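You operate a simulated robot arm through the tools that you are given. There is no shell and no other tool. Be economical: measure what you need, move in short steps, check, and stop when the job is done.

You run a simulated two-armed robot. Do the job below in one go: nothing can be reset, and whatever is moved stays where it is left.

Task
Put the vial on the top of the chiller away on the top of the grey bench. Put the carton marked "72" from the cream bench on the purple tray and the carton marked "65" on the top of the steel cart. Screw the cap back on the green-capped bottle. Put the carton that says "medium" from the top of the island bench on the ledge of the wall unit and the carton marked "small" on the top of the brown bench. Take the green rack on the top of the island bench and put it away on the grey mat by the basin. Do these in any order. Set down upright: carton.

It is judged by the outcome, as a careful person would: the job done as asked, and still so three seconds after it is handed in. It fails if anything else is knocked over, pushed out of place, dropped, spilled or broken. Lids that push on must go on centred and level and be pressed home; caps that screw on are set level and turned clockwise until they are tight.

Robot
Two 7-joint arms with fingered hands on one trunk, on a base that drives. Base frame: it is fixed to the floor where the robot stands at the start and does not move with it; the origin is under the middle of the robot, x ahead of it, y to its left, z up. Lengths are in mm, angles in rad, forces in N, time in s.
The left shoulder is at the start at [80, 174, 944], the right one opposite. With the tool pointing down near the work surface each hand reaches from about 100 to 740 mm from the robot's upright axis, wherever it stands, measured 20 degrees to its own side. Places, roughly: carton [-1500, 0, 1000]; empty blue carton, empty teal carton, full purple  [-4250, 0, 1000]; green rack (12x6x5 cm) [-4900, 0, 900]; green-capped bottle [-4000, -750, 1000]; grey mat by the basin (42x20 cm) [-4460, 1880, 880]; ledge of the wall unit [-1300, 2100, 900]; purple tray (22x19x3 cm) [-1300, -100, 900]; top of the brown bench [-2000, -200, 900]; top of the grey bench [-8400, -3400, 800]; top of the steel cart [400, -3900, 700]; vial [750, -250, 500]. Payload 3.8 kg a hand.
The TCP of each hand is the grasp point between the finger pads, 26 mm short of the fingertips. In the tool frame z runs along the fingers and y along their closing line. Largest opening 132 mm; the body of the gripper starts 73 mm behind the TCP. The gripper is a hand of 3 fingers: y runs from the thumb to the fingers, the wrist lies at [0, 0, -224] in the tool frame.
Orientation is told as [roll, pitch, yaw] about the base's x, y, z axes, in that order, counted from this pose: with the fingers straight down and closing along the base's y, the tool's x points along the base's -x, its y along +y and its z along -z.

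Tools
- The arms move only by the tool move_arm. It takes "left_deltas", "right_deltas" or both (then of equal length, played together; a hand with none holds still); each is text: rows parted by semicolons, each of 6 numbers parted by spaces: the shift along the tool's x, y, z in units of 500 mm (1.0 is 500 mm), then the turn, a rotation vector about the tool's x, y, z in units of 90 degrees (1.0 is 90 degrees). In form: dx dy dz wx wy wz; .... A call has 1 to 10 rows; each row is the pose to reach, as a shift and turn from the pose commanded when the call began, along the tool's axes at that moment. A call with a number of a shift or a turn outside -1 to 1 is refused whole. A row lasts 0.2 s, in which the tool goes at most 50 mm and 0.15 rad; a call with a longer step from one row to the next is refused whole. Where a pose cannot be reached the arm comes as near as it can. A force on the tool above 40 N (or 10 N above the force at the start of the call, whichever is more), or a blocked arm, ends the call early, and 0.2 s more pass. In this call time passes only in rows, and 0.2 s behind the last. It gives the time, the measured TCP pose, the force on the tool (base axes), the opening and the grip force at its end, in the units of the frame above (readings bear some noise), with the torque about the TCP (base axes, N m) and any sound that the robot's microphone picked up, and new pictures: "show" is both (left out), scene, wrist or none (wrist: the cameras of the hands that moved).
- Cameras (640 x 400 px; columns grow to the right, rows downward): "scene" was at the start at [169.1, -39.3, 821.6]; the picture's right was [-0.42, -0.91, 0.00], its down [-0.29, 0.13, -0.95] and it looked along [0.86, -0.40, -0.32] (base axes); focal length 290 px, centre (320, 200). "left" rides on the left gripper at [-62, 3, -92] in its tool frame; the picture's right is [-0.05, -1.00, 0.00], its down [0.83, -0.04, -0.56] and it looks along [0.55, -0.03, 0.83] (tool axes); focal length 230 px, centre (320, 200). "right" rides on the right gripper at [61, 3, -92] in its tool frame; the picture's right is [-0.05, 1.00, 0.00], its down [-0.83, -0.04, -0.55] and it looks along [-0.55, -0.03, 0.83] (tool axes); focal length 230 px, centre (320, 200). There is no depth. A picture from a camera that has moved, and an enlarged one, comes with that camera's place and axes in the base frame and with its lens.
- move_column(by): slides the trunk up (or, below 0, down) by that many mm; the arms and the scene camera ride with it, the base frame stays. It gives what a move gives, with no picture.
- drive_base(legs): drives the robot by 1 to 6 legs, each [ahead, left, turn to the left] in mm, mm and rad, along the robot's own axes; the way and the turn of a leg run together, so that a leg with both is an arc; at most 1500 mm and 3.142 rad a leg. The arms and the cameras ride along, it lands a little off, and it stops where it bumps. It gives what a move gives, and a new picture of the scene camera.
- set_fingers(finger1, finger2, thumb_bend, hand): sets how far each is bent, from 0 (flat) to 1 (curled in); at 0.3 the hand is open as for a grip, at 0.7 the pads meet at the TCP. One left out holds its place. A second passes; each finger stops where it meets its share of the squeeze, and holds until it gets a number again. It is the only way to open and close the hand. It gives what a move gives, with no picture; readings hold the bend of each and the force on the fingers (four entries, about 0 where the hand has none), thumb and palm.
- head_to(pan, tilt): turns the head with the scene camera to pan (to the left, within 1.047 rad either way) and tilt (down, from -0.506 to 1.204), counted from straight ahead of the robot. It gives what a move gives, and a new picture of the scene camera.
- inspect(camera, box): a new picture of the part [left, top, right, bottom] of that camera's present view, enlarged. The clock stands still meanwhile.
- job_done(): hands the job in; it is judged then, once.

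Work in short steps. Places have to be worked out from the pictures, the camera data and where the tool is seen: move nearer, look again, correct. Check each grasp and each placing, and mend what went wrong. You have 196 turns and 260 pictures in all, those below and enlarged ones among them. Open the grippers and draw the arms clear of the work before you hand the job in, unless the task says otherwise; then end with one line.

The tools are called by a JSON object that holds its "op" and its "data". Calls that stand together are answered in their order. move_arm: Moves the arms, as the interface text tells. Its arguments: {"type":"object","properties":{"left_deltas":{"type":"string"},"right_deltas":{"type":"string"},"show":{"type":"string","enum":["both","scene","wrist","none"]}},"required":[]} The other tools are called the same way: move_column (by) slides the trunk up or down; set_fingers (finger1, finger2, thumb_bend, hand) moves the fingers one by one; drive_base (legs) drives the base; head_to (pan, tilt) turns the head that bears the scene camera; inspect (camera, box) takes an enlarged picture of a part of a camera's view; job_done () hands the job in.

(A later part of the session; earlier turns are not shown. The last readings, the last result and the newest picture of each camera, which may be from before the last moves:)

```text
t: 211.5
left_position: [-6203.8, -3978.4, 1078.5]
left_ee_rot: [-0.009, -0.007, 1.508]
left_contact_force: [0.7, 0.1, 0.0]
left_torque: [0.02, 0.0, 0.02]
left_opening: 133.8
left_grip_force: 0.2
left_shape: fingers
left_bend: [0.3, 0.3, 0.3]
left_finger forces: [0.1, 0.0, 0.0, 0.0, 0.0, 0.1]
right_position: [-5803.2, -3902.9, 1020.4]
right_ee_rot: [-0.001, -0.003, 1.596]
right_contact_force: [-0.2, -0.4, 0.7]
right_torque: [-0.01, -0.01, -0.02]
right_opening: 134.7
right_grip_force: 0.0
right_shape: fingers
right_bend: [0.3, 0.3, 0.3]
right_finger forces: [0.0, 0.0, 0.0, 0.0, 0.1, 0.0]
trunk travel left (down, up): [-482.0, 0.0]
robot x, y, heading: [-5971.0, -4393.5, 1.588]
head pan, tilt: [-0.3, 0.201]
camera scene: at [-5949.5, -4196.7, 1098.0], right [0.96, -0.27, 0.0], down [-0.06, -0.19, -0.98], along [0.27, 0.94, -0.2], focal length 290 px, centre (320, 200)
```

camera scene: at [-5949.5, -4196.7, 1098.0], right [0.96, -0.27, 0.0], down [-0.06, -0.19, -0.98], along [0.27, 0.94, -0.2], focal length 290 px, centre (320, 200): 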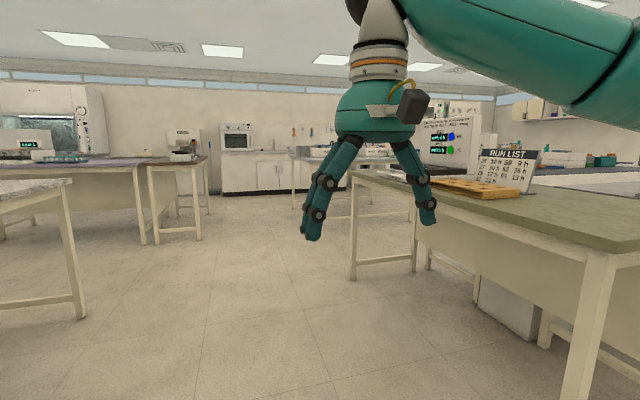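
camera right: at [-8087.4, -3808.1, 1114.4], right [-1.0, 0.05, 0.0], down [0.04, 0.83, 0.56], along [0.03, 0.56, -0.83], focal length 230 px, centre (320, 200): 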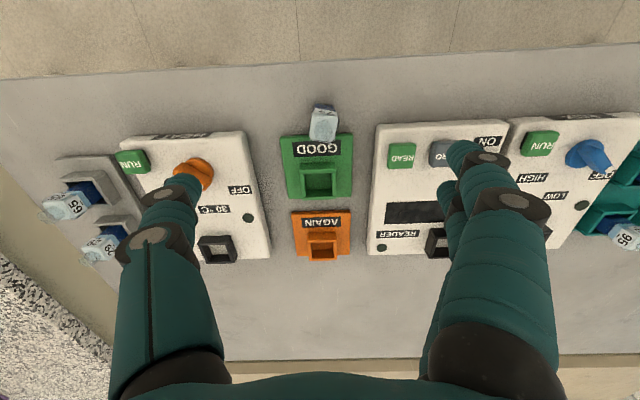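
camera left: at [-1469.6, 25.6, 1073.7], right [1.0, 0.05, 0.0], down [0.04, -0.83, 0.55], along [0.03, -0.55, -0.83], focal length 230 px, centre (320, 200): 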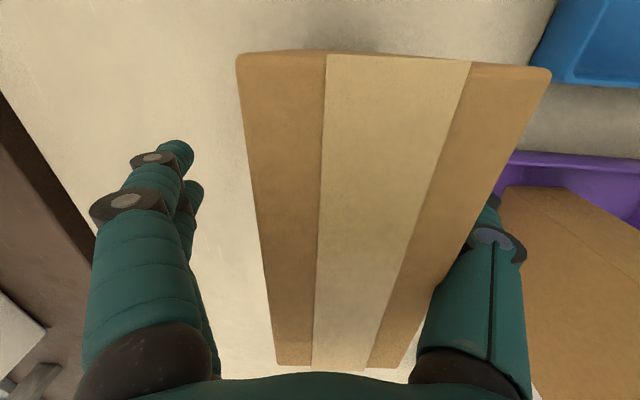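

A clear corridor runs along +y here, with a cross-aisle between y ≈ -2160 and -660. I drive up to y ≈ -1420 and turn to +x, towards the island.

{"op": "drive_base", "data": {"legs": [[0, 0, -0.02], [1500, 0, 0], [1470, 0, 0], [0, 0, -1.57]]}}

{"op": "head_to", "data": {"pan": 0.5, "tilt": 0.25}}

```text
t: 230.0
left_position: [-5525.7, -1223.2, 1080.3]
left_ee_rot: [-0.008, -0.01, -0.098]
left_contact_force: [-0.6, 0.4, 1.1]
left_torque: [-0.03, -0.01, 0.03]
left_opening: 133.8
left_grip_force: 0.0
left_shape: fingers
left_bend: [0.3, 0.3, 0.3]
left_finger forces: [0.0, 0.0, 0.1, 0.0, 0.0, 0.0]
right_position: [-5466.5, -1625.8, 1020.5]
right_ee_rot: [-0.001, 0.0, -0.014]
right_contact_force: [0.1, -0.1, 0.4]
right_torque: [-0.01, -0.01, -0.02]
right_opening: 134.6
right_grip_force: 0.1
right_shape: fingers
right_bend: [0.3, 0.3, 0.3]
right_finger forces: [0.1, 0.1, 0.1, 0.2, 0.1, 0.0]
trunk travel left (down, up): [-482.0, 0.0]
robot x, y, heading: [-5952.1, -1435.6, -0.015]
head pan, tilt: [-0.3, 0.201]
camera scene: at [-5754.2, -1468.1, 1098.1], right [-0.31, -0.95, 0.0], down [-0.19, 0.06, -0.98], along [0.93, -0.31, -0.2], focal length 290 px, centre (320, 200)
```

scene: 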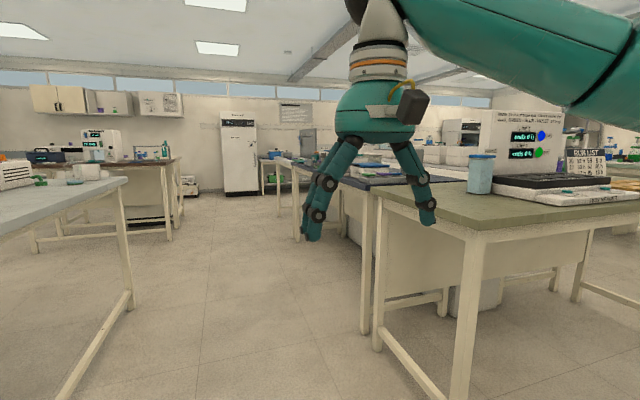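

```text
t: 231.1
left_position: [-5525.8, -1223.2, 1079.7]
left_ee_rot: [-0.01, -0.008, -0.1]
left_contact_force: [0.5, 0.6, 0.0]
left_torque: [-0.03, 0.01, 0.01]
left_opening: 134.0
left_grip_force: 0.1
left_shape: fingers
left_bend: [0.3, 0.3, 0.3]
left_finger forces: [0.0, 0.1, 0.0, 0.0, 0.1, 0.0]
right_position: [-5466.1, -1627.0, 1021.3]
right_ee_rot: [-0.001, -0.001, -0.013]
right_contact_force: [-0.6, 0.3, 0.9]
right_torque: [0.01, -0.02, -0.05]
right_opening: 134.4
right_grip_force: 0.0
right_shape: fingers
right_bend: [0.3, 0.3, 0.3]
right_finger forces: [0.1, 0.0, 0.1, 0.0, 0.1, 0.0]
trunk travel left (down, up): [-482.0, 0.0]
robot x, y, heading: [-5950.0, -1433.7, -0.016]
head pan, tilt: [0.499, 0.25]
camera scene: at [-5760.0, -1395.8, 1093.5], right [0.46, -0.89, 0.0], down [-0.22, -0.11, -0.97], along [0.86, 0.45, -0.25], focal length 290 px, centre (320, 200)
```

scene: 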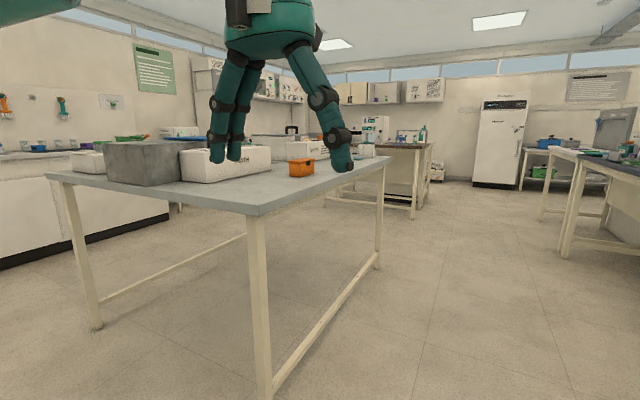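

The island bench spans about x -5000…-3650, y -750…+420. I drive along its front side and turn to face it.

{"op": "drive_base", "data": {"legs": [[1500, 0, 0], [0, 0, 1.58]]}}

{"op": "head_to", "data": {"pan": 0.0, "tilt": 0.35}}

```text
t: 242.4
left_position: [-4641.6, -1044.9, 1080.0]
left_ee_rot: [-0.008, -0.009, 1.455]
left_contact_force: [0.0, 0.0, -0.2]
left_torque: [0.07, 0.01, 0.0]
left_opening: 134.1
left_grip_force: 0.0
left_shape: fingers
left_bend: [0.3, 0.3, 0.3]
left_finger forces: [0.0, 0.0, 0.0, 0.1, 0.0, 0.1]
right_position: [-4236.6, -990.9, 1021.1]
right_ee_rot: [-0.001, -0.001, 1.542]
right_contact_force: [0.7, -0.3, -0.8]
right_torque: [0.01, 0.03, -0.01]
right_opening: 134.4
right_grip_force: 0.0
right_shape: fingers
right_bend: [0.3, 0.3, 0.3]
right_finger forces: [0.1, 0.0, 0.0, 0.0, 0.1, 0.0]
trunk travel left (down, up): [-482.0, 0.0]
robot x, y, heading: [-4432.1, -1473.2, 1.546]
head pan, tilt: [0.499, 0.25]
camera scene: at [-4469.7, -1282.4, 1093.5], right [0.89, 0.45, 0.0], down [0.11, -0.22, -0.97], along [-0.44, 0.86, -0.25], focal length 290 px, centre (320, 200)
```

scene: 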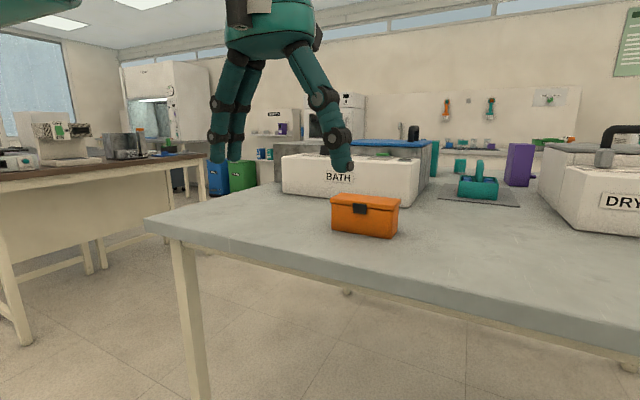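

```text
t: 243.4
left_position: [-4640.5, -1046.3, 1080.3]
left_ee_rot: [-0.01, -0.009, 1.457]
left_contact_force: [0.0, 0.3, 0.3]
left_torque: [0.01, -0.04, -0.02]
left_opening: 134.0
left_grip_force: 0.1
left_shape: fingers
left_bend: [0.3, 0.3, 0.3]
left_finger forces: [0.0, 0.0, 0.0, 0.0, 0.0, 0.1]
right_position: [-4236.5, -993.0, 1020.9]
right_ee_rot: [-0.001, 0.0, 1.543]
right_contact_force: [-0.1, 0.6, -0.5]
right_torque: [0.0, -0.02, 0.0]
right_opening: 134.9
right_grip_force: 0.1
right_shape: fingers
right_bend: [0.3, 0.3, 0.3]
right_finger forces: [0.1, 0.1, 0.0, 0.1, 0.0, 0.0]
trunk travel left (down, up): [-482.0, 0.0]
robot x, y, heading: [-4427.4, -1475.5, 1.539]
head pan, tilt: [0.0, 0.351]
camera scene: at [-4424.8, -1272.6, 1084.1], right [1.0, -0.03, 0.0], down [-0.01, -0.34, -0.94], along [0.03, 0.94, -0.34], focal length 290 px, centre (320, 200)
```

scene: 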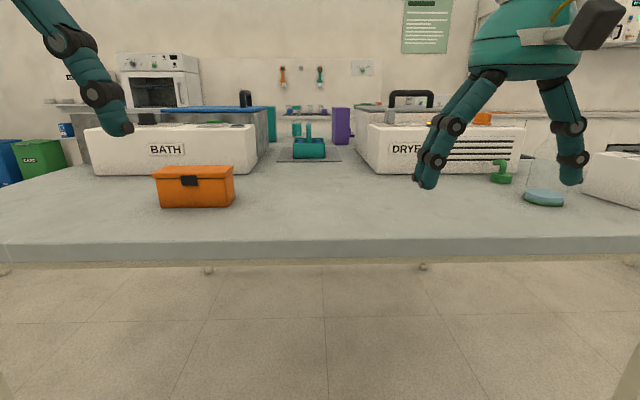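

I see BATH and DRYER units, an orange box, cartons further back, and on the right a flask with a green object beside it. I enlarge those parts.

{"op": "inspect", "data": {"camera": "scene", "box": [400, 110, 640, 260]}}

{"op": "inspect", "data": {"camera": "scene", "box": [200, 80, 440, 230]}}

```text
2.67 times, centred on (520, 185) of scene
camera zoom: at [-4424.8, -1272.6, 1084.1], right [1.0, -0.03, 0.0], down [-0.01, -0.34, -0.94], along [0.03, 0.94, -0.34], focal length 774 px, centre (-213, 240)
```

zoom: 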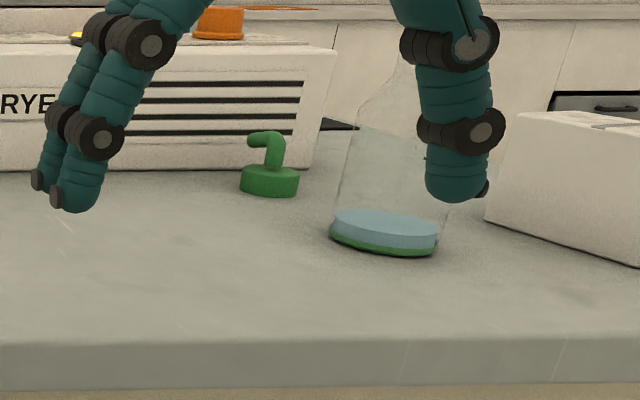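

```text
2.67 times, centred on (320, 155) of scene
camera zoom: at [-4424.8, -1272.6, 1084.1], right [1.0, -0.03, 0.0], down [-0.01, -0.34, -0.94], along [0.03, 0.94, -0.34], focal length 774 px, centre (320, 320)
```

zoom: 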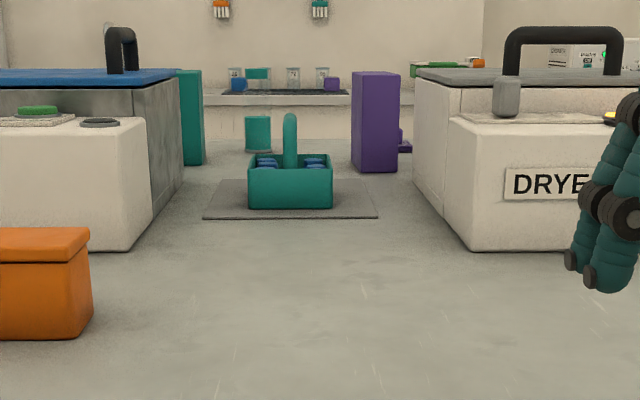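

The green cap with its spout lies beside a clear bottle at about [-3930, -710]; the cartons are further back between the units. I draw the right hand in, strafe right to face the bottle and look closer.

{"op": "move_arm", "data": {"right_deltas": "0.06 -0.06 0 0 0 0; 0.12 -0.12 0 0 0 0; 0.18 -0.18 0 0 0 0", "show": "none"}}

{"op": "drive_base", "data": {"legs": [[0, -400, 0.03]]}}

{"op": "head_to", "data": {"pan": -0.1, "tilt": 0.45}}

```text
t: 244.2
left_position: [-4640.8, -1046.5, 1079.7]
left_ee_rot: [-0.006, -0.009, 1.456]
left_contact_force: [-0.6, -0.5, 0.0]
left_torque: [0.01, 0.0, 0.02]
left_opening: 134.1
left_grip_force: 0.0
left_shape: fingers
left_bend: [0.3, 0.3, 0.3]
left_finger forces: [0.0, 0.0, 0.0, 0.0, 0.1, 0.1]
right_position: [-4147.9, -1087.1, 1020.0]
right_ee_rot: [-0.001, -0.004, 1.545]
right_contact_force: [0.1, 0.9, 1.5]
right_torque: [0.02, 0.0, 0.0]
right_opening: 134.4
right_grip_force: 0.1
right_shape: fingers
right_bend: [0.3, 0.3, 0.3]
right_finger forces: [0.1, 0.0, 0.0, 0.0, 0.0, 0.0]
trunk travel left (down, up): [-482.0, 0.0]
robot x, y, heading: [-4431.4, -1477.0, 1.544]
head pan, tilt: [0.0, 0.351]
```

```text
t: 248.2
left_position: [-4257.8, -1057.8, 1079.3]
left_ee_rot: [-0.01, -0.009, 1.486]
left_contact_force: [0.2, 0.4, 0.7]
left_torque: [0.03, -0.03, -0.01]
left_opening: 134.0
left_grip_force: 0.0
left_shape: fingers
left_bend: [0.3, 0.3, 0.3]
left_finger forces: [0.1, 0.1, 0.0, 0.0, 0.1, 0.0]
right_position: [-3764.1, -1084.8, 1021.7]
right_ee_rot: [-0.002, -0.001, 1.572]
right_contact_force: [-0.3, -1.0, 0.1]
right_torque: [0.01, -0.03, 0.03]
right_opening: 134.8
right_grip_force: 0.0
right_shape: fingers
right_bend: [0.3, 0.3, 0.3]
right_finger forces: [0.1, 0.0, 0.0, 0.0, 0.1, 0.1]
trunk travel left (down, up): [-482.0, 0.0]
robot x, y, heading: [-4040.2, -1478.8, 1.564]
head pan, tilt: [0.0, 0.351]
camera scene: at [-4035.6, -1279.0, 1084.0], right [1.0, 0.0, 0.0], down [0.0, -0.34, -0.94], along [0.0, 0.94, -0.34], focal length 290 px, centre (320, 200)
```

scene: 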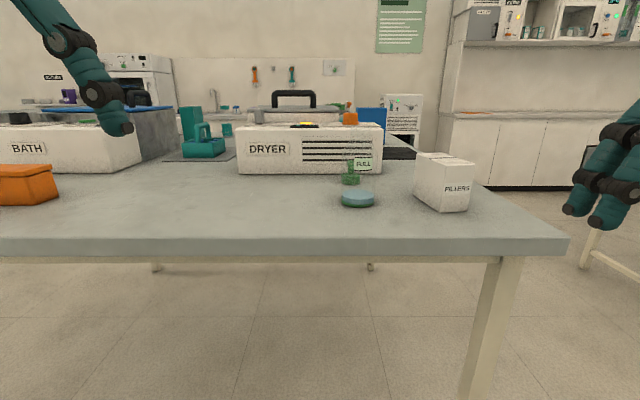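

```text
t: 248.8
left_position: [-4257.6, -1057.3, 1080.5]
left_ee_rot: [-0.009, -0.009, 1.485]
left_contact_force: [-0.6, -0.2, -0.5]
left_torque: [-0.01, -0.01, 0.01]
left_opening: 133.8
left_grip_force: 0.2
left_shape: fingers
left_bend: [0.3, 0.3, 0.3]
left_finger forces: [0.0, 0.0, 0.0, 0.1, 0.1, 0.0]
right_position: [-3764.2, -1084.6, 1019.9]
right_ee_rot: [-0.002, -0.001, 1.57]
right_contact_force: [-0.3, 0.4, 0.3]
right_torque: [-0.02, 0.0, -0.03]
right_opening: 134.5
right_grip_force: 0.0
right_shape: fingers
right_bend: [0.3, 0.3, 0.3]
right_finger forces: [0.1, 0.1, 0.0, 0.0, 0.0, 0.1]
trunk travel left (down, up): [-482.0, 0.0]
robot x, y, heading: [-4038.9, -1482.3, 1.568]
head pan, tilt: [-0.099, 0.45]
camera scene: at [-4026.6, -1280.7, 1074.9], right [0.99, -0.1, 0.0], down [-0.04, -0.43, -0.9], along [0.09, 0.9, -0.43], focal length 290 px, centre (320, 200)
```

scene: 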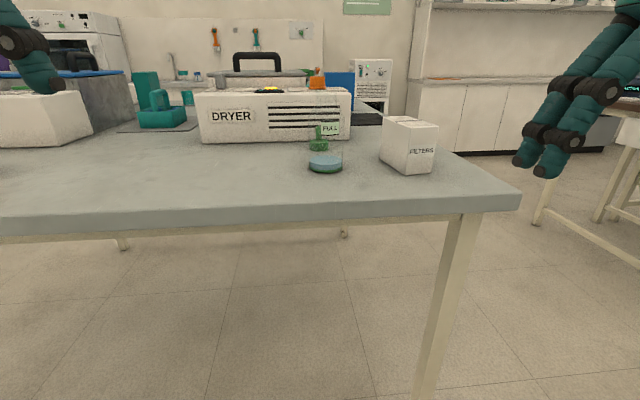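

The bottle is nearly invisible glass at (325, 150). I enlarge it.

{"op": "inspect", "data": {"camera": "scene", "box": [260, 90, 400, 190]}}

```text
4.00 times, centred on (330, 140) of scene
camera zoom: at [-4026.6, -1280.7, 1074.9], right [0.99, -0.1, 0.0], down [-0.04, -0.43, -0.9], along [0.09, 0.9, -0.43], focal length 1161 px, centre (280, 440)
```

zoom: 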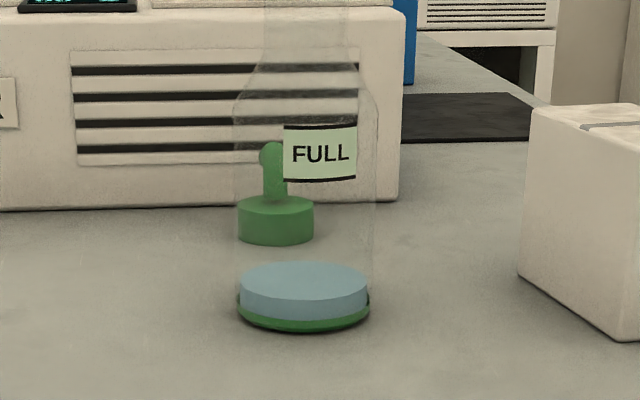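

Two views agree: bottle base at [-3962, -747, 881], 64 mm across, and cap at [-3958, -597], 46 mm across with a spout. I will hold the bottle with the left hand from the side, so I turn that hand to point right, and raise the right hand.

{"op": "move_arm", "data": {"left_deltas": "0 0 0 0.055 -0.055 0.055; 0 0 0 0.11 -0.11 0.11; 0 0 0 0.165 -0.165 0.165; 0 0 0 0.22 -0.22 0.22; 0 0 0 0.275 -0.275 0.275; 0 0 0 0.33 -0.33 0.33; 0 0 0 0.385 -0.385 0.385; 0 0 0 0.44 -0.44 0.44; 0 0 0 0.495 -0.495 0.495; 0 0 0 0.55 -0.55 0.55", "right_deltas": "0 0 -0.02 0 0 0; 0 0 -0.04 0 0 0; 0 0 -0.06 0 0 0; 0 0 -0.08 0 0 0; 0 0 -0.1 0 0 0; 0 0 -0.12 0 0 0; 0 0 -0.12 0 0 0; 0 0 -0.12 0 0 0; 0 0 -0.12 0 0 0; 0 0 -0.12 0 0 0", "show": "none"}}

{"op": "move_arm", "data": {"left_deltas": "0 0 0 0.055 -0.055 0.055; 0 0 0 0.11 -0.11 0.11; 0 0 0 0.165 -0.165 0.165; 0 0 0 0.22 -0.22 0.22", "show": "both"}}

```text
t: 251.1
left_position: [-4257.6, -1056.8, 1079.6]
left_ee_rot: [-0.614, -1.097, 0.881]
left_contact_force: [0.0, 0.8, -0.1]
left_torque: [0.02, 0.0, 0.02]
left_opening: 134.1
left_grip_force: 0.1
left_shape: fingers
left_bend: [0.3, 0.3, 0.3]
left_finger forces: [0.0, 0.0, 0.1, 0.0, 0.1, 0.0]
right_position: [-3765.0, -1083.9, 1079.9]
right_ee_rot: [-0.003, -0.001, 1.57]
right_contact_force: [0.4, 0.2, 0.7]
right_torque: [0.02, 0.0, -0.01]
right_opening: 134.7
right_grip_force: 0.0
right_shape: fingers
right_bend: [0.3, 0.3, 0.3]
right_finger forces: [0.0, 0.0, 0.0, 0.0, 0.1, 0.1]
trunk travel left (down, up): [-482.0, 0.0]
robot x, y, heading: [-4034.4, -1477.6, 1.57]
head pan, tilt: [-0.099, 0.45]
```

```text
t: 252.1
left_position: [-4256.7, -1057.1, 1080.5]
left_ee_rot: [2.389, -1.556, -2.476]
left_contact_force: [0.6, 0.1, -0.1]
left_torque: [0.02, -0.05, 0.01]
left_opening: 134.2
left_grip_force: 0.1
left_shape: fingers
left_bend: [0.3, 0.3, 0.3]
left_finger forces: [0.0, 0.0, 0.0, 0.0, 0.0, 0.1]
right_position: [-3764.5, -1084.9, 1081.2]
right_ee_rot: [-0.002, 0.0, 1.573]
right_contact_force: [-0.6, -0.9, 0.2]
right_torque: [0.0, 0.04, -0.01]
right_opening: 134.5
right_grip_force: 0.0
right_shape: fingers
right_bend: [0.3, 0.3, 0.3]
right_finger forces: [0.0, 0.0, 0.0, 0.0, 0.0, 0.1]
trunk travel left (down, up): [-482.0, 0.0]
robot x, y, heading: [-4038.2, -1480.9, 1.564]
head pan, tilt: [-0.099, 0.45]
camera scene: at [-4026.4, -1280.3, 1074.7], right [0.99, -0.1, 0.0], down [-0.04, -0.43, -0.9], along [0.09, 0.9, -0.44], focal length 290 px, centre (320, 200)
camera left: at [-4349.2, -1046.2, 1138.9], right [-0.09, -1.0, 0.04], down [-0.55, 0.01, -0.84], along [0.83, -0.1, -0.55], focal length 230 px, centre (320, 200)
```

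scene: 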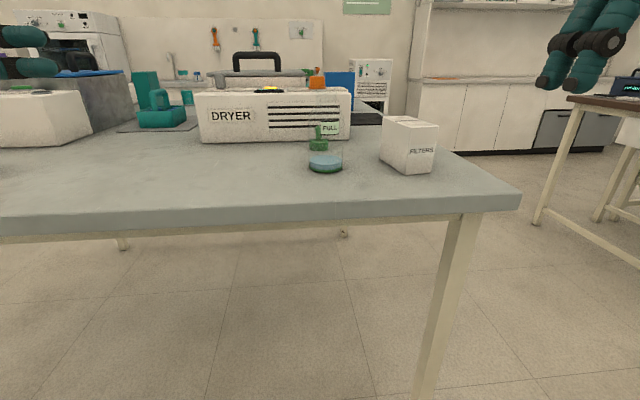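
left: 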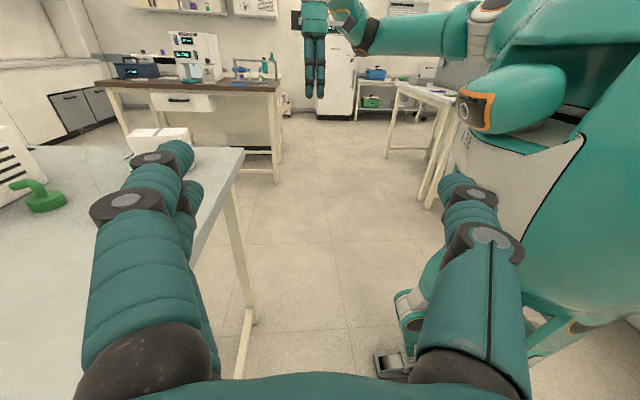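

The left hand now points right. I drive in so that the bottle is about 450 mm ahead, correcting the left hand's small yaw.

{"op": "drive_base", "data": {"legs": [[0, -77, 0], [270, 0, 0]]}}

{"op": "head_to", "data": {"pan": 0.0, "tilt": 0.6}}

```text
t: 254.9
left_position: [-4178.1, -796.0, 1080.4]
left_ee_rot: [2.373, -1.56, -2.457]
left_contact_force: [0.4, 0.2, -0.2]
left_torque: [-0.01, 0.06, 0.02]
left_opening: 134.3
left_grip_force: 0.0
left_shape: fingers
left_bend: [0.3, 0.3, 0.3]
left_finger forces: [0.0, 0.0, 0.0, 0.0, 0.1, 0.0]
right_position: [-3687.0, -822.5, 1080.3]
right_ee_rot: [-0.002, -0.002, 1.571]
right_contact_force: [0.2, 1.2, -0.4]
right_torque: [-0.02, -0.02, -0.02]
right_opening: 134.8
right_grip_force: 0.1
right_shape: fingers
right_bend: [0.3, 0.3, 0.3]
right_finger forces: [0.0, 0.1, 0.0, 0.0, 0.0, 0.0]
trunk travel left (down, up): [-482.0, 0.0]
robot x, y, heading: [-3957.8, -1216.9, 1.567]
head pan, tilt: [-0.099, 0.45]
camera scene: at [-3948.2, -1018.5, 1074.8], right [0.99, -0.1, 0.0], down [-0.04, -0.43, -0.9], along [0.09, 0.9, -0.44], focal length 290 px, centre (320, 200)
```

scene: 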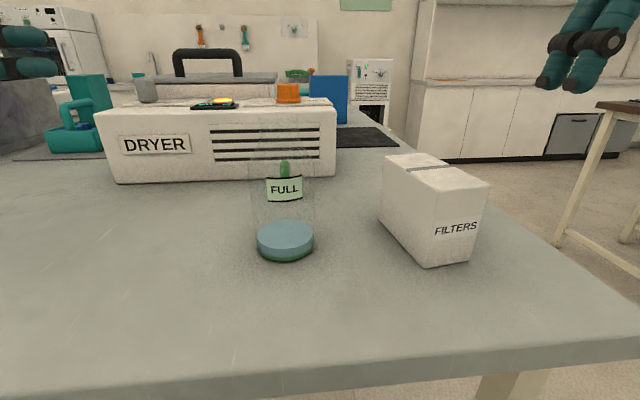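

```text
t: 255.6
left_position: [-4179.1, -796.7, 1080.6]
left_ee_rot: [2.387, -1.559, -2.473]
left_contact_force: [0.5, -0.5, 0.2]
left_torque: [-0.01, 0.01, 0.01]
left_opening: 134.4
left_grip_force: 0.0
left_shape: fingers
left_bend: [0.3, 0.3, 0.3]
left_finger forces: [0.1, 0.1, 0.0, 0.0, 0.0, 0.0]
right_position: [-3685.6, -822.2, 1080.2]
right_ee_rot: [-0.004, -0.002, 1.571]
right_contact_force: [-0.2, 0.3, -0.6]
right_torque: [-0.02, 0.0, -0.02]
right_opening: 134.6
right_grip_force: 0.1
right_shape: fingers
right_bend: [0.3, 0.3, 0.3]
right_finger forces: [0.0, 0.0, 0.1, 0.1, 0.0, 0.1]
trunk travel left (down, up): [-482.0, 0.0]
robot x, y, heading: [-3960.1, -1218.9, 1.573]
head pan, tilt: [0.0, 0.6]
camera scene: at [-3957.3, -1021.8, 1061.3], right [1.0, 0.0, 0.0], down [0.0, -0.56, -0.83], along [0.0, 0.83, -0.56], focal length 290 px, centre (320, 200)
```

scene: 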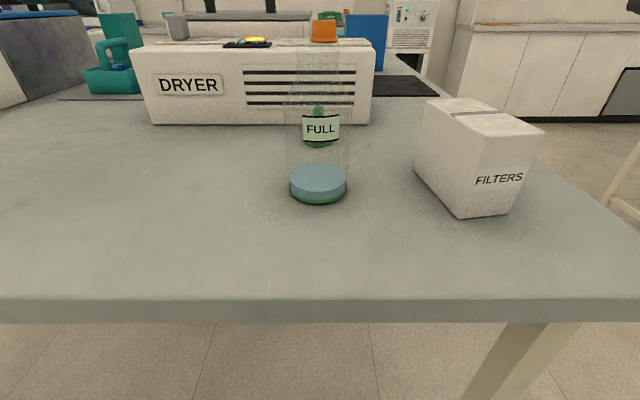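

I enlarge to find the height of the bottle's mouth before moving the right hand.

{"op": "inspect", "data": {"camera": "scene", "box": [240, 20, 400, 120]}}

```text
4.00 times, centred on (320, 70) of scene
camera zoom: at [-3957.3, -1021.8, 1061.3], right [1.0, 0.0, 0.0], down [0.0, -0.56, -0.83], along [0.0, 0.83, -0.56], focal length 1161 px, centre (320, 720)
```

zoom: 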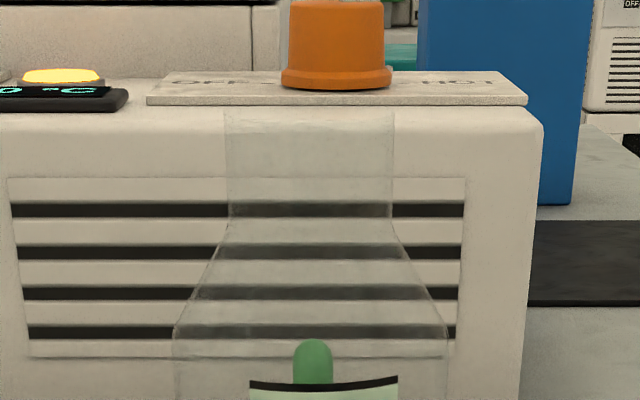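

The mouth is at z ≈ 1028 with a 36 mm neck; the cap's position is confirmed behind the bottle. I take the right hand above the cap.

{"op": "move_arm", "data": {"right_deltas": "-0.056 0.068 -0.01 0 0 0; -0.112 0.136 -0.02 0 0 0; -0.168 0.204 -0.02 0 0 0; -0.225 0.272 -0.02 0 0 0; -0.281 0.34 -0.02 0 0 0; -0.337 0.408 -0.02 0 0 0; -0.393 0.476 -0.02 0 0 0; -0.45 0.544 -0.02 0 0 0", "show": "wrist"}}

```text
t: 257.4
left_position: [-4176.5, -795.2, 1078.7]
left_ee_rot: [2.398, -1.562, -2.484]
left_contact_force: [0.8, -0.2, -0.1]
left_torque: [-0.03, 0.01, -0.04]
left_opening: 134.2
left_grip_force: 0.1
left_shape: fingers
left_bend: [0.3, 0.3, 0.3]
left_finger forces: [0.0, 0.0, 0.0, 0.0, 0.0, 0.0]
right_position: [-3939.9, -620.5, 1086.5]
right_ee_rot: [0.0, -0.004, 1.572]
right_contact_force: [0.6, 0.1, 0.3]
right_torque: [0.01, 0.09, 0.0]
right_opening: 134.5
right_grip_force: 0.0
right_shape: fingers
right_bend: [0.3, 0.3, 0.3]
right_finger forces: [0.0, 0.0, 0.0, 0.0, 0.0, 0.1]
right hand out of reach, approached as far as the arm can: row 8
trunk travel left (down, up): [-482.0, 0.0]
robot x, y, heading: [-3959.4, -1219.3, 1.57]
head pan, tilt: [0.0, 0.6]
camera right: at [-3943.1, -682.6, 1179.3], right [-1.0, 0.05, 0.0], down [0.04, 0.83, 0.56], along [0.03, 0.56, -0.83], focal length 230 px, centre (320, 200)
```

right: 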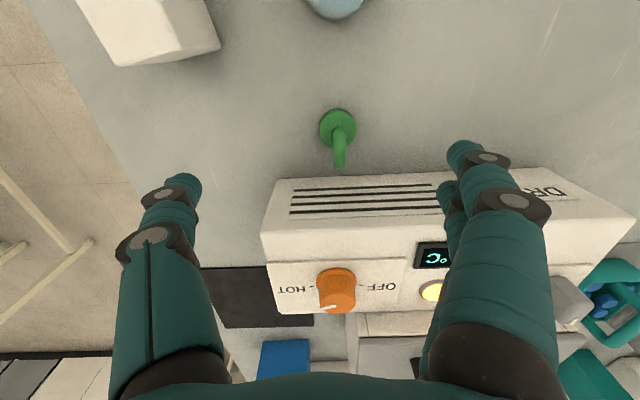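

At 600 mm the cap is just out of reach. I pull the hand back a little, drive 60 mm nearer, and lower the trunk.

{"op": "move_arm", "data": {"right_deltas": "0.084 0.038 0 0 0 0", "show": "none"}}

{"op": "drive_base", "data": {"legs": [[60, 0, 0]]}}

{"op": "move_column", "data": {"by": -80}}

{"op": "inspect", "data": {"camera": "right", "box": [0, 0, 640, 400]}}

```text
t: 257.8
left_position: [-4178.0, -796.2, 1079.4]
left_ee_rot: [2.337, -1.559, -2.423]
left_contact_force: [0.0, -1.1, 0.1]
left_torque: [0.0, 0.01, 0.02]
left_opening: 133.9
left_grip_force: 0.0
left_shape: fingers
left_bend: [0.3, 0.3, 0.3]
left_finger forces: [0.1, 0.0, 0.0, 0.0, 0.0, 0.0]
right_position: [-3960.5, -662.3, 1088.8]
right_ee_rot: [-0.002, -0.002, 1.569]
right_contact_force: [0.9, -1.4, 0.2]
right_torque: [0.03, -0.02, -0.02]
right_opening: 134.5
right_grip_force: 0.0
right_shape: fingers
right_bend: [0.3, 0.3, 0.3]
right_finger forces: [0.0, 0.0, 0.0, 0.1, 0.0, 0.0]
trunk travel left (down, up): [-482.0, 0.0]
robot x, y, heading: [-3957.3, -1217.8, 1.568]
head pan, tilt: [0.0, 0.6]
```

```text
t: 258.7
left_position: [-4177.9, -737.8, 1079.9]
left_ee_rot: [2.381, -1.56, -2.464]
left_contact_force: [-0.2, -0.2, -0.1]
left_torque: [0.02, -0.01, -0.02]
left_opening: 134.2
left_grip_force: 0.1
left_shape: fingers
left_bend: [0.3, 0.3, 0.3]
left_finger forces: [0.0, 0.0, 0.0, 0.1, 0.1, 0.1]
right_position: [-3959.6, -604.8, 1087.8]
right_ee_rot: [-0.003, -0.005, 1.57]
right_contact_force: [0.5, 0.3, -0.7]
right_torque: [-0.02, 0.02, 0.03]
right_opening: 134.7
right_grip_force: 0.0
right_shape: fingers
right_bend: [0.3, 0.3, 0.3]
right_finger forces: [0.0, 0.0, 0.1, 0.1, 0.0, 0.1]
trunk travel left (down, up): [-482.0, 0.0]
robot x, y, heading: [-3959.8, -1160.7, 1.565]
head pan, tilt: [0.0, 0.6]
camera scene: at [-3957.2, -963.4, 1061.3], right [1.0, 0.0, 0.0], down [0.0, -0.57, -0.82], along [0.0, 0.82, -0.57], focal length 290 px, centre (320, 200)
```

scene: 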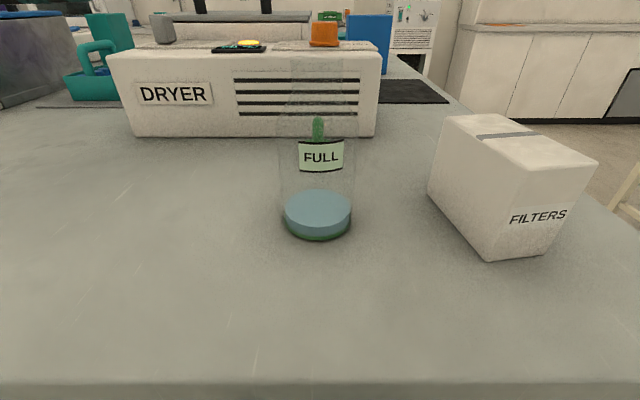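

```text
t: 259.9
left_position: [-4169.8, -748.4, 1017.3]
left_ee_rot: [1.045, -1.518, -1.13]
left_contact_force: [1.3, -0.2, -0.5]
left_torque: [-0.01, 0.0, -0.01]
left_opening: 134.3
left_grip_force: 0.0
left_shape: fingers
left_bend: [0.3, 0.3, 0.3]
left_finger forces: [0.1, 0.0, 0.0, 0.1, 0.0, 0.0]
right_position: [-3949.3, -614.9, 1017.5]
right_ee_rot: [0.01, -0.013, 1.573]
right_contact_force: [0.1, 0.6, -0.9]
right_torque: [-0.01, -0.01, 0.02]
right_opening: 134.7
right_grip_force: 0.1
right_shape: fingers
right_bend: [0.3, 0.3, 0.3]
right_finger forces: [0.0, 0.0, 0.1, 0.0, 0.0, 0.0]
trunk travel left (down, up): [-402.0, 80.0]
robot x, y, heading: [-3954.9, -1162.0, 1.568]
head pan, tilt: [0.0, 0.6]
```

```text
1.00 times, centred on (320, 200) of right (not enlarged: the box is as wide or as high as the picture)
camera zoom: at [-3952.7, -677.3, 1108.9], right [-1.0, 0.05, 0.01], down [0.05, 0.82, 0.57], along [0.02, 0.57, -0.82], focal length 230 px, centre (320, 200)
```

zoom: 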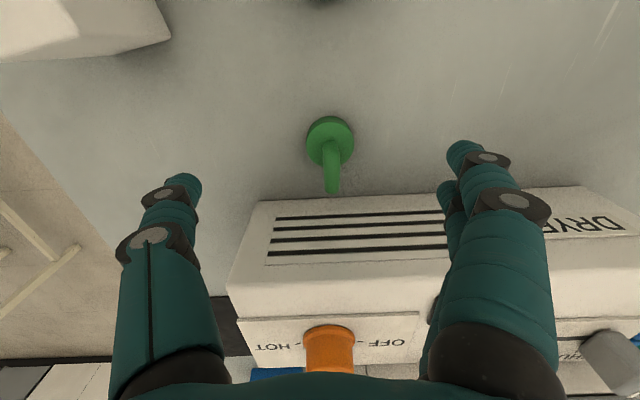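

The cap is at [-3960, -602]. I turn the hand 45° anticlockwise to have turning range and keep off the spout, then descend over the cap.

{"op": "move_arm", "data": {"right_deltas": "-0.026 0.022 0 0 0 -0.09; -0.026 0.022 0 0 0 -0.18; -0.026 0.022 0 0 0 -0.27; -0.026 0.022 0 0 0 -0.36; -0.026 0.022 0 0 0 -0.45; -0.026 0.022 0.05 0 0 -0.5; -0.026 0.022 0.1 0 0 -0.5; -0.026 0.022 0.15 0 0 -0.5", "show": "wrist"}}

```text
t: 261.7
left_position: [-4169.9, -748.4, 1015.5]
left_ee_rot: [0.997, -1.515, -1.084]
left_contact_force: [0.5, -0.6, 0.1]
left_torque: [-0.02, 0.03, 0.01]
left_opening: 134.5
left_grip_force: 0.1
left_shape: fingers
left_bend: [0.3, 0.3, 0.3]
left_finger forces: [0.0, 0.0, 0.0, 0.0, 0.0, 0.0]
right_position: [-3960.4, -601.0, 939.7]
right_ee_rot: [0.002, -0.015, 2.359]
right_contact_force: [-0.4, 0.1, -0.2]
right_torque: [0.0, 0.0, -0.01]
right_opening: 134.7
right_grip_force: 0.2
right_shape: fingers
right_bend: [0.3, 0.3, 0.3]
right_finger forces: [0.0, 0.0, 0.1, 0.0, 0.0, 0.0]
trunk travel left (down, up): [-402.0, 80.0]
robot x, y, heading: [-3961.7, -1161.1, 1.572]
head pan, tilt: [0.0, 0.6]
camera right: at [-3918.9, -648.2, 1031.1], right [-0.74, -0.67, 0.0], down [-0.55, 0.61, 0.57], along [-0.38, 0.42, -0.82], focal length 230 px, centre (320, 200)
```

right: 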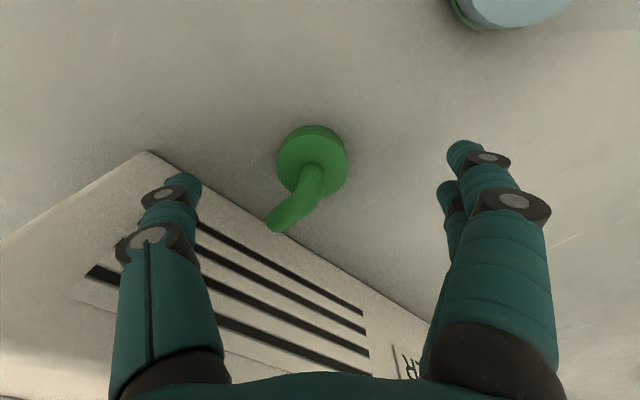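

Nearly centred. I descend the last 28 mm and close on the cap.

{"op": "move_arm", "data": {"right_deltas": "0.006 -0.006 0.03 0 0 0; 0.006 -0.006 0.057 0 0 0", "show": "none"}}

{"op": "set_fingers", "data": {"hand": "right", "finger1": 0.75, "finger2": 0.75, "thumb_bend": 0.75}}

{"op": "inspect", "data": {"camera": "right", "box": [160, 100, 480, 300]}}

```text
t: 262.3
left_position: [-4169.4, -748.0, 1015.7]
left_ee_rot: [0.998, -1.517, -1.086]
left_contact_force: [-0.5, -0.8, -0.2]
left_torque: [0.04, 0.0, 0.01]
left_opening: 134.2
left_grip_force: 0.1
left_shape: fingers
left_bend: [0.3, 0.3, 0.3]
left_finger forces: [0.0, 0.0, 0.0, 0.1, 0.0, 0.0]
right_position: [-3955.5, -600.7, 910.8]
right_ee_rot: [-0.002, -0.015, 2.357]
right_contact_force: [0.0, 0.3, 0.2]
right_torque: [0.04, 0.02, 0.0]
right_opening: 134.6
right_grip_force: 0.1
right_shape: fingers
right_bend: [0.3, 0.3, 0.3]
right_finger forces: [0.1, 0.0, 0.0, 0.0, 0.1, 0.1]
trunk travel left (down, up): [-402.0, 80.0]
robot x, y, heading: [-3958.1, -1163.4, 1.568]
head pan, tilt: [0.0, 0.6]
```

```text
t: 263.3
left_position: [-4169.3, -747.4, 1016.8]
left_ee_rot: [1.022, -1.516, -1.108]
left_contact_force: [0.5, 0.3, 0.1]
left_torque: [0.0, -0.03, -0.01]
left_opening: 134.4
left_grip_force: 0.1
left_shape: fingers
left_bend: [0.3, 0.3, 0.3]
left_finger forces: [0.0, 0.0, 0.0, 0.0, 0.0, 0.0]
right_position: [-3957.3, -601.2, 911.7]
right_ee_rot: [-0.002, -0.018, 2.356]
right_contact_force: [-4.6, -0.8, 14.2]
right_torque: [-0.26, 0.48, -0.07]
right_opening: 38.1
right_grip_force: 29.7
right_shape: fingers
right_bend: [0.62, 0.6, 0.63]
right_finger forces: [13.3, 22.4, 0.0, 0.0, 22.5, 0.1]
trunk travel left (down, up): [-402.0, 80.0]
robot x, y, heading: [-3956.8, -1160.0, 1.57]
head pan, tilt: [0.0, 0.6]
```

```text
2.00 times, centred on (320, 200) of right
camera zoom: at [-3915.4, -648.3, 1003.3], right [-0.74, -0.67, 0.0], down [-0.55, 0.61, 0.57], along [-0.38, 0.42, -0.82], focal length 460 px, centre (320, 200)
```

zoom: 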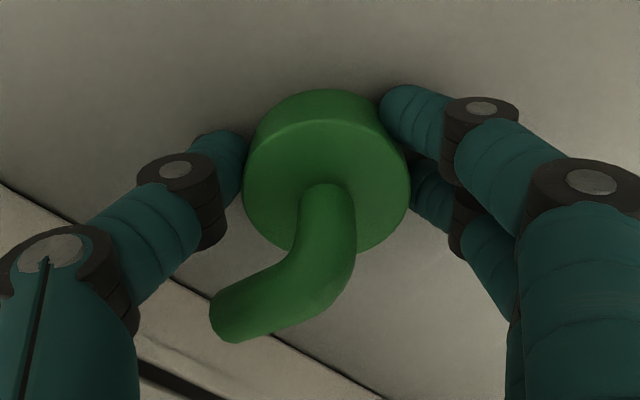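

The cap is firmly held. I lift it clear and look through the left camera to line that hand up with the bottle.

{"op": "move_arm", "data": {"right_deltas": "0 0 -0.09 0 0 0; 0 0 -0.18 0 0 0; 0 0 -0.27 0 0 0; 0 0 -0.36 0 0 0", "show": "wrist"}}

{"op": "inspect", "data": {"camera": "left", "box": [0, 0, 640, 400]}}

```text
t: 264.3
left_position: [-4170.2, -748.6, 1016.2]
left_ee_rot: [1.003, -1.517, -1.089]
left_contact_force: [0.2, 0.7, 0.3]
left_torque: [0.01, -0.01, -0.02]
left_opening: 134.4
left_grip_force: 0.1
left_shape: fingers
left_bend: [0.3, 0.3, 0.3]
left_finger forces: [0.0, 0.1, 0.0, 0.0, 0.0, 0.1]
right_position: [-3955.3, -604.2, 1089.5]
right_ee_rot: [-0.002, -0.015, 2.356]
right_contact_force: [-0.4, -0.1, 0.4]
right_torque: [0.0, 0.02, -0.02]
right_opening: 38.0
right_grip_force: 22.6
right_shape: fingers
right_bend: [0.63, 0.6, 0.63]
right_finger forces: [10.5, 11.7, 0.1, 0.0, 22.5, 0.0]
trunk travel left (down, up): [-402.0, 80.0]
robot x, y, heading: [-3959.0, -1159.9, 1.569]
head pan, tilt: [0.0, 0.6]
camera right: at [-3913.5, -650.2, 1181.4], right [-0.74, -0.67, 0.0], down [-0.55, 0.61, 0.57], along [-0.38, 0.42, -0.82], focal length 230 px, centre (320, 200)
```

right: 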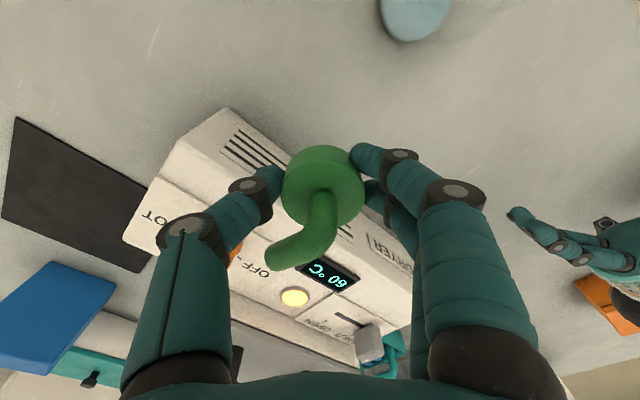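

```text
1.00 times, centred on (320, 200) of left (not enlarged: the box is as wide or as high as the picture)
camera zoom: at [-4260.0, -740.0, 1079.0], right [-0.08, -1.0, 0.01], down [-0.58, 0.04, -0.82], along [0.81, -0.07, -0.58], focal length 230 px, centre (320, 200)
```

zoom: 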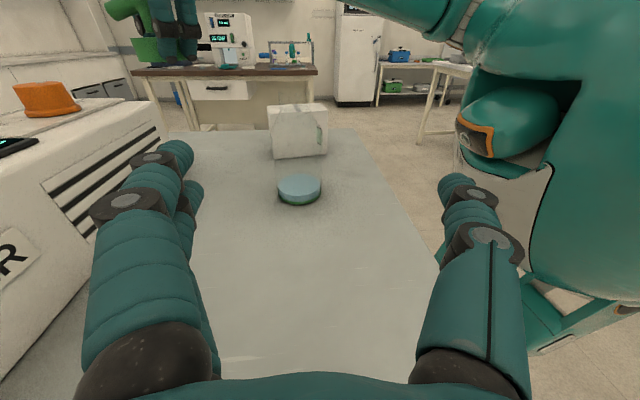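

The left hand's line passes the bottle at about [-3958, -738]. I lower it to mid-body height and bring the open fingers around the bottle.

{"op": "move_arm", "data": {"left_deltas": "0.08 0.01 0 -0.05 0 0; 0.157 0.02 0 -0.05 0 0; 0.157 0.025 0.09 -0.05 0 0; 0.157 0.033 0.18 -0.05 0 0; 0.157 0.04 0.25 -0.05 0 0", "show": "both"}}

```text
t: 265.2
left_position: [-4152.6, -732.9, 951.9]
left_ee_rot: [0.572, -1.358, -0.548]
left_contact_force: [0.6, -0.2, 0.0]
left_torque: [-0.02, -0.02, 0.02]
left_opening: 134.1
left_grip_force: 0.1
left_shape: fingers
left_bend: [0.3, 0.3, 0.3]
left_finger forces: [0.1, 0.0, 0.0, 0.0, 0.1, 0.0]
right_position: [-3954.8, -605.6, 1083.2]
right_ee_rot: [0.006, -0.011, 2.359]
right_contact_force: [-0.1, 0.2, -0.8]
right_torque: [-0.04, 0.05, 0.0]
right_opening: 37.9
right_grip_force: 22.3
right_shape: fingers
right_bend: [0.63, 0.6, 0.63]
right_finger forces: [10.6, 11.7, 0.0, 0.1, 22.6, 0.1]
trunk travel left (down, up): [-402.0, 80.0]
robot x, y, heading: [-3957.3, -1163.7, 1.575]
head pan, tilt: [0.0, 0.6]
stopped in row 4 (left hand): the arm was blocked; the commanded pose is now the measured one
camera scene: at [-3944.3, -986.1, 951.2], right [1.0, 0.0, -0.01], down [-0.01, -0.56, -0.83], along [-0.01, 0.83, -0.56], focal length 290 px, centre (320, 200)
camera left: at [-4232.2, -739.6, 1027.7], right [0.02, -1.0, -0.06], down [-0.7, 0.03, -0.72], along [0.72, 0.06, -0.69], focal length 230 px, centre (320, 200)
```

scene: 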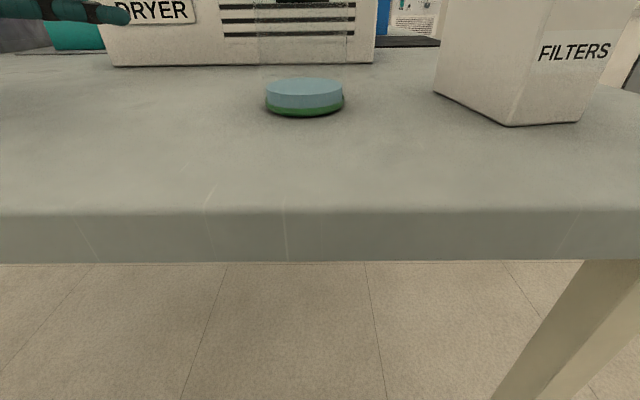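
left: 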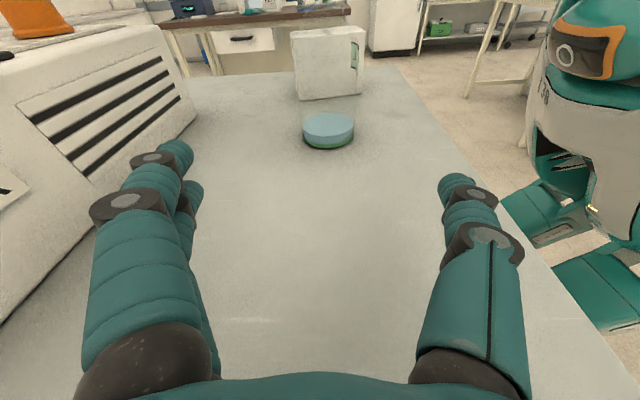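

The left arm was blocked, most likely the elbow on the bench. I raise the trunk again and back off 110 mm so that the arm can come in more stretched.

{"op": "move_column", "data": {"by": 80}}

{"op": "drive_base", "data": {"legs": [[-110, 0, 0]]}}

{"op": "inspect", "data": {"camera": "left", "box": [0, 0, 640, 400]}}

```text
t: 266.4
left_position: [-4164.2, -719.3, 1022.2]
left_ee_rot: [0.503, -1.393, -0.478]
left_contact_force: [0.5, -0.3, -0.9]
left_torque: [0.0, -0.01, -0.03]
left_opening: 134.3
left_grip_force: 0.1
left_shape: fingers
left_bend: [0.3, 0.3, 0.3]
left_finger forces: [0.1, 0.0, 0.1, 0.0, 0.0, 0.1]
right_position: [-3967.8, -593.7, 1159.1]
right_ee_rot: [0.0, 0.005, 2.361]
right_contact_force: [0.4, -0.2, -0.3]
right_torque: [-0.03, 0.01, 0.0]
right_opening: 37.4
right_grip_force: 22.1
right_shape: fingers
right_bend: [0.63, 0.6, 0.63]
right_finger forces: [10.3, 11.9, 0.0, 0.0, 22.5, 0.0]
trunk travel left (down, up): [-482.0, 0.0]
robot x, y, heading: [-3960.1, -1161.9, 1.571]
head pan, tilt: [0.0, 0.6]
```

```text
t: 267.6
left_position: [-4164.9, -830.8, 1021.9]
left_ee_rot: [0.518, -1.392, -0.491]
left_contact_force: [0.9, -0.1, -0.4]
left_torque: [-0.01, 0.0, -0.01]
left_opening: 134.4
left_grip_force: 0.1
left_shape: fingers
left_bend: [0.3, 0.3, 0.3]
left_finger forces: [0.0, 0.0, 0.0, 0.1, 0.1, 0.0]
right_position: [-3968.0, -704.2, 1161.9]
right_ee_rot: [-0.001, 0.001, 2.357]
right_contact_force: [0.1, -0.7, -0.6]
right_torque: [0.0, 0.0, 0.07]
right_opening: 37.5
right_grip_force: 22.2
right_shape: fingers
right_bend: [0.63, 0.6, 0.63]
right_finger forces: [10.4, 11.9, 0.0, 0.0, 22.4, 0.0]
trunk travel left (down, up): [-482.0, 0.0]
robot x, y, heading: [-3958.1, -1271.2, 1.571]
head pan, tilt: [0.0, 0.6]
camera scene: at [-3957.9, -1074.4, 1061.1], right [1.0, 0.0, 0.0], down [0.0, -0.56, -0.83], along [0.0, 0.83, -0.56], focal length 290 px, centre (320, 200)
```

scene: 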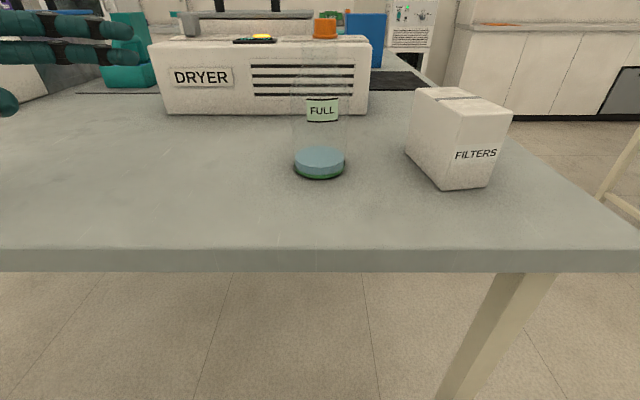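

```text
1.00 times, centred on (320, 200) of left (not enlarged: the box is as wide or as high as the picture)
camera zoom: at [-4245.9, -834.3, 1096.3], right [0.03, -1.0, -0.04], down [-0.68, 0.01, -0.74], along [0.73, 0.04, -0.68], focal length 230 px, centre (320, 200)
```

zoom: 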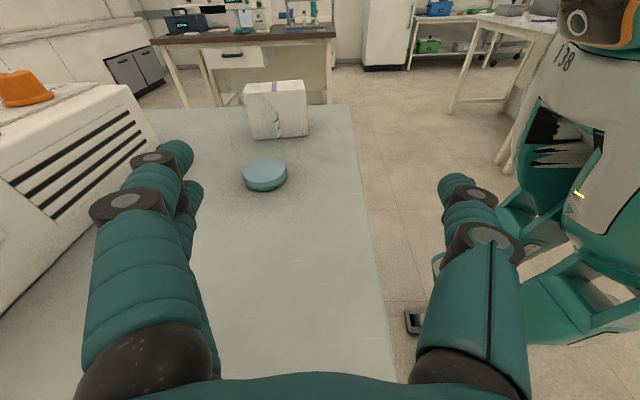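

The robot is free again, and the bench edge is at y ≈ -886. I bring the left hand level, down to mid-body height, and part of the way to the bottle.

{"op": "move_arm", "data": {"left_deltas": "0.062 0.06 0.011 0 -0.05 0; 0.125 0.12 0.022 0 -0.095 0; 0.187 0.179 0.033 0 -0.095 0; 0.174 0.176 0.113 0 -0.095 0; 0.161 0.174 0.193 0 -0.095 0; 0.148 0.171 0.273 0 -0.095 0", "show": "wrist"}}

```text
t: 269.0
left_position: [-4042.3, -733.6, 936.2]
left_ee_rot: [1.489, -1.481, -1.469]
left_contact_force: [-0.1, -0.1, 0.1]
left_torque: [-0.01, -0.01, 0.0]
left_opening: 134.2
left_grip_force: 0.0
left_shape: fingers
left_bend: [0.3, 0.3, 0.3]
left_finger forces: [0.0, 0.0, 0.0, 0.0, 0.0, 0.0]
right_position: [-3967.4, -702.7, 1161.7]
right_ee_rot: [-0.002, -0.001, 2.357]
right_contact_force: [-0.7, -0.8, -0.5]
right_torque: [0.02, 0.0, 0.02]
right_opening: 37.5
right_grip_force: 22.0
right_shape: fingers
right_bend: [0.63, 0.6, 0.63]
right_finger forces: [10.3, 11.9, 0.0, 0.1, 22.5, 0.0]
trunk travel left (down, up): [-482.0, 0.0]
robot x, y, heading: [-3957.6, -1272.1, 1.576]
head pan, tilt: [0.0, 0.6]
camera left: at [-4133.4, -736.3, 997.4], right [0.02, -1.0, -0.04], down [-0.56, 0.02, -0.83], along [0.83, 0.04, -0.56], focal length 230 px, centre (320, 200)
```

left: 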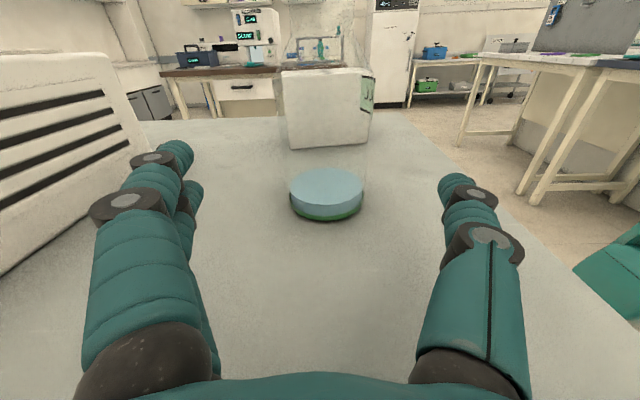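

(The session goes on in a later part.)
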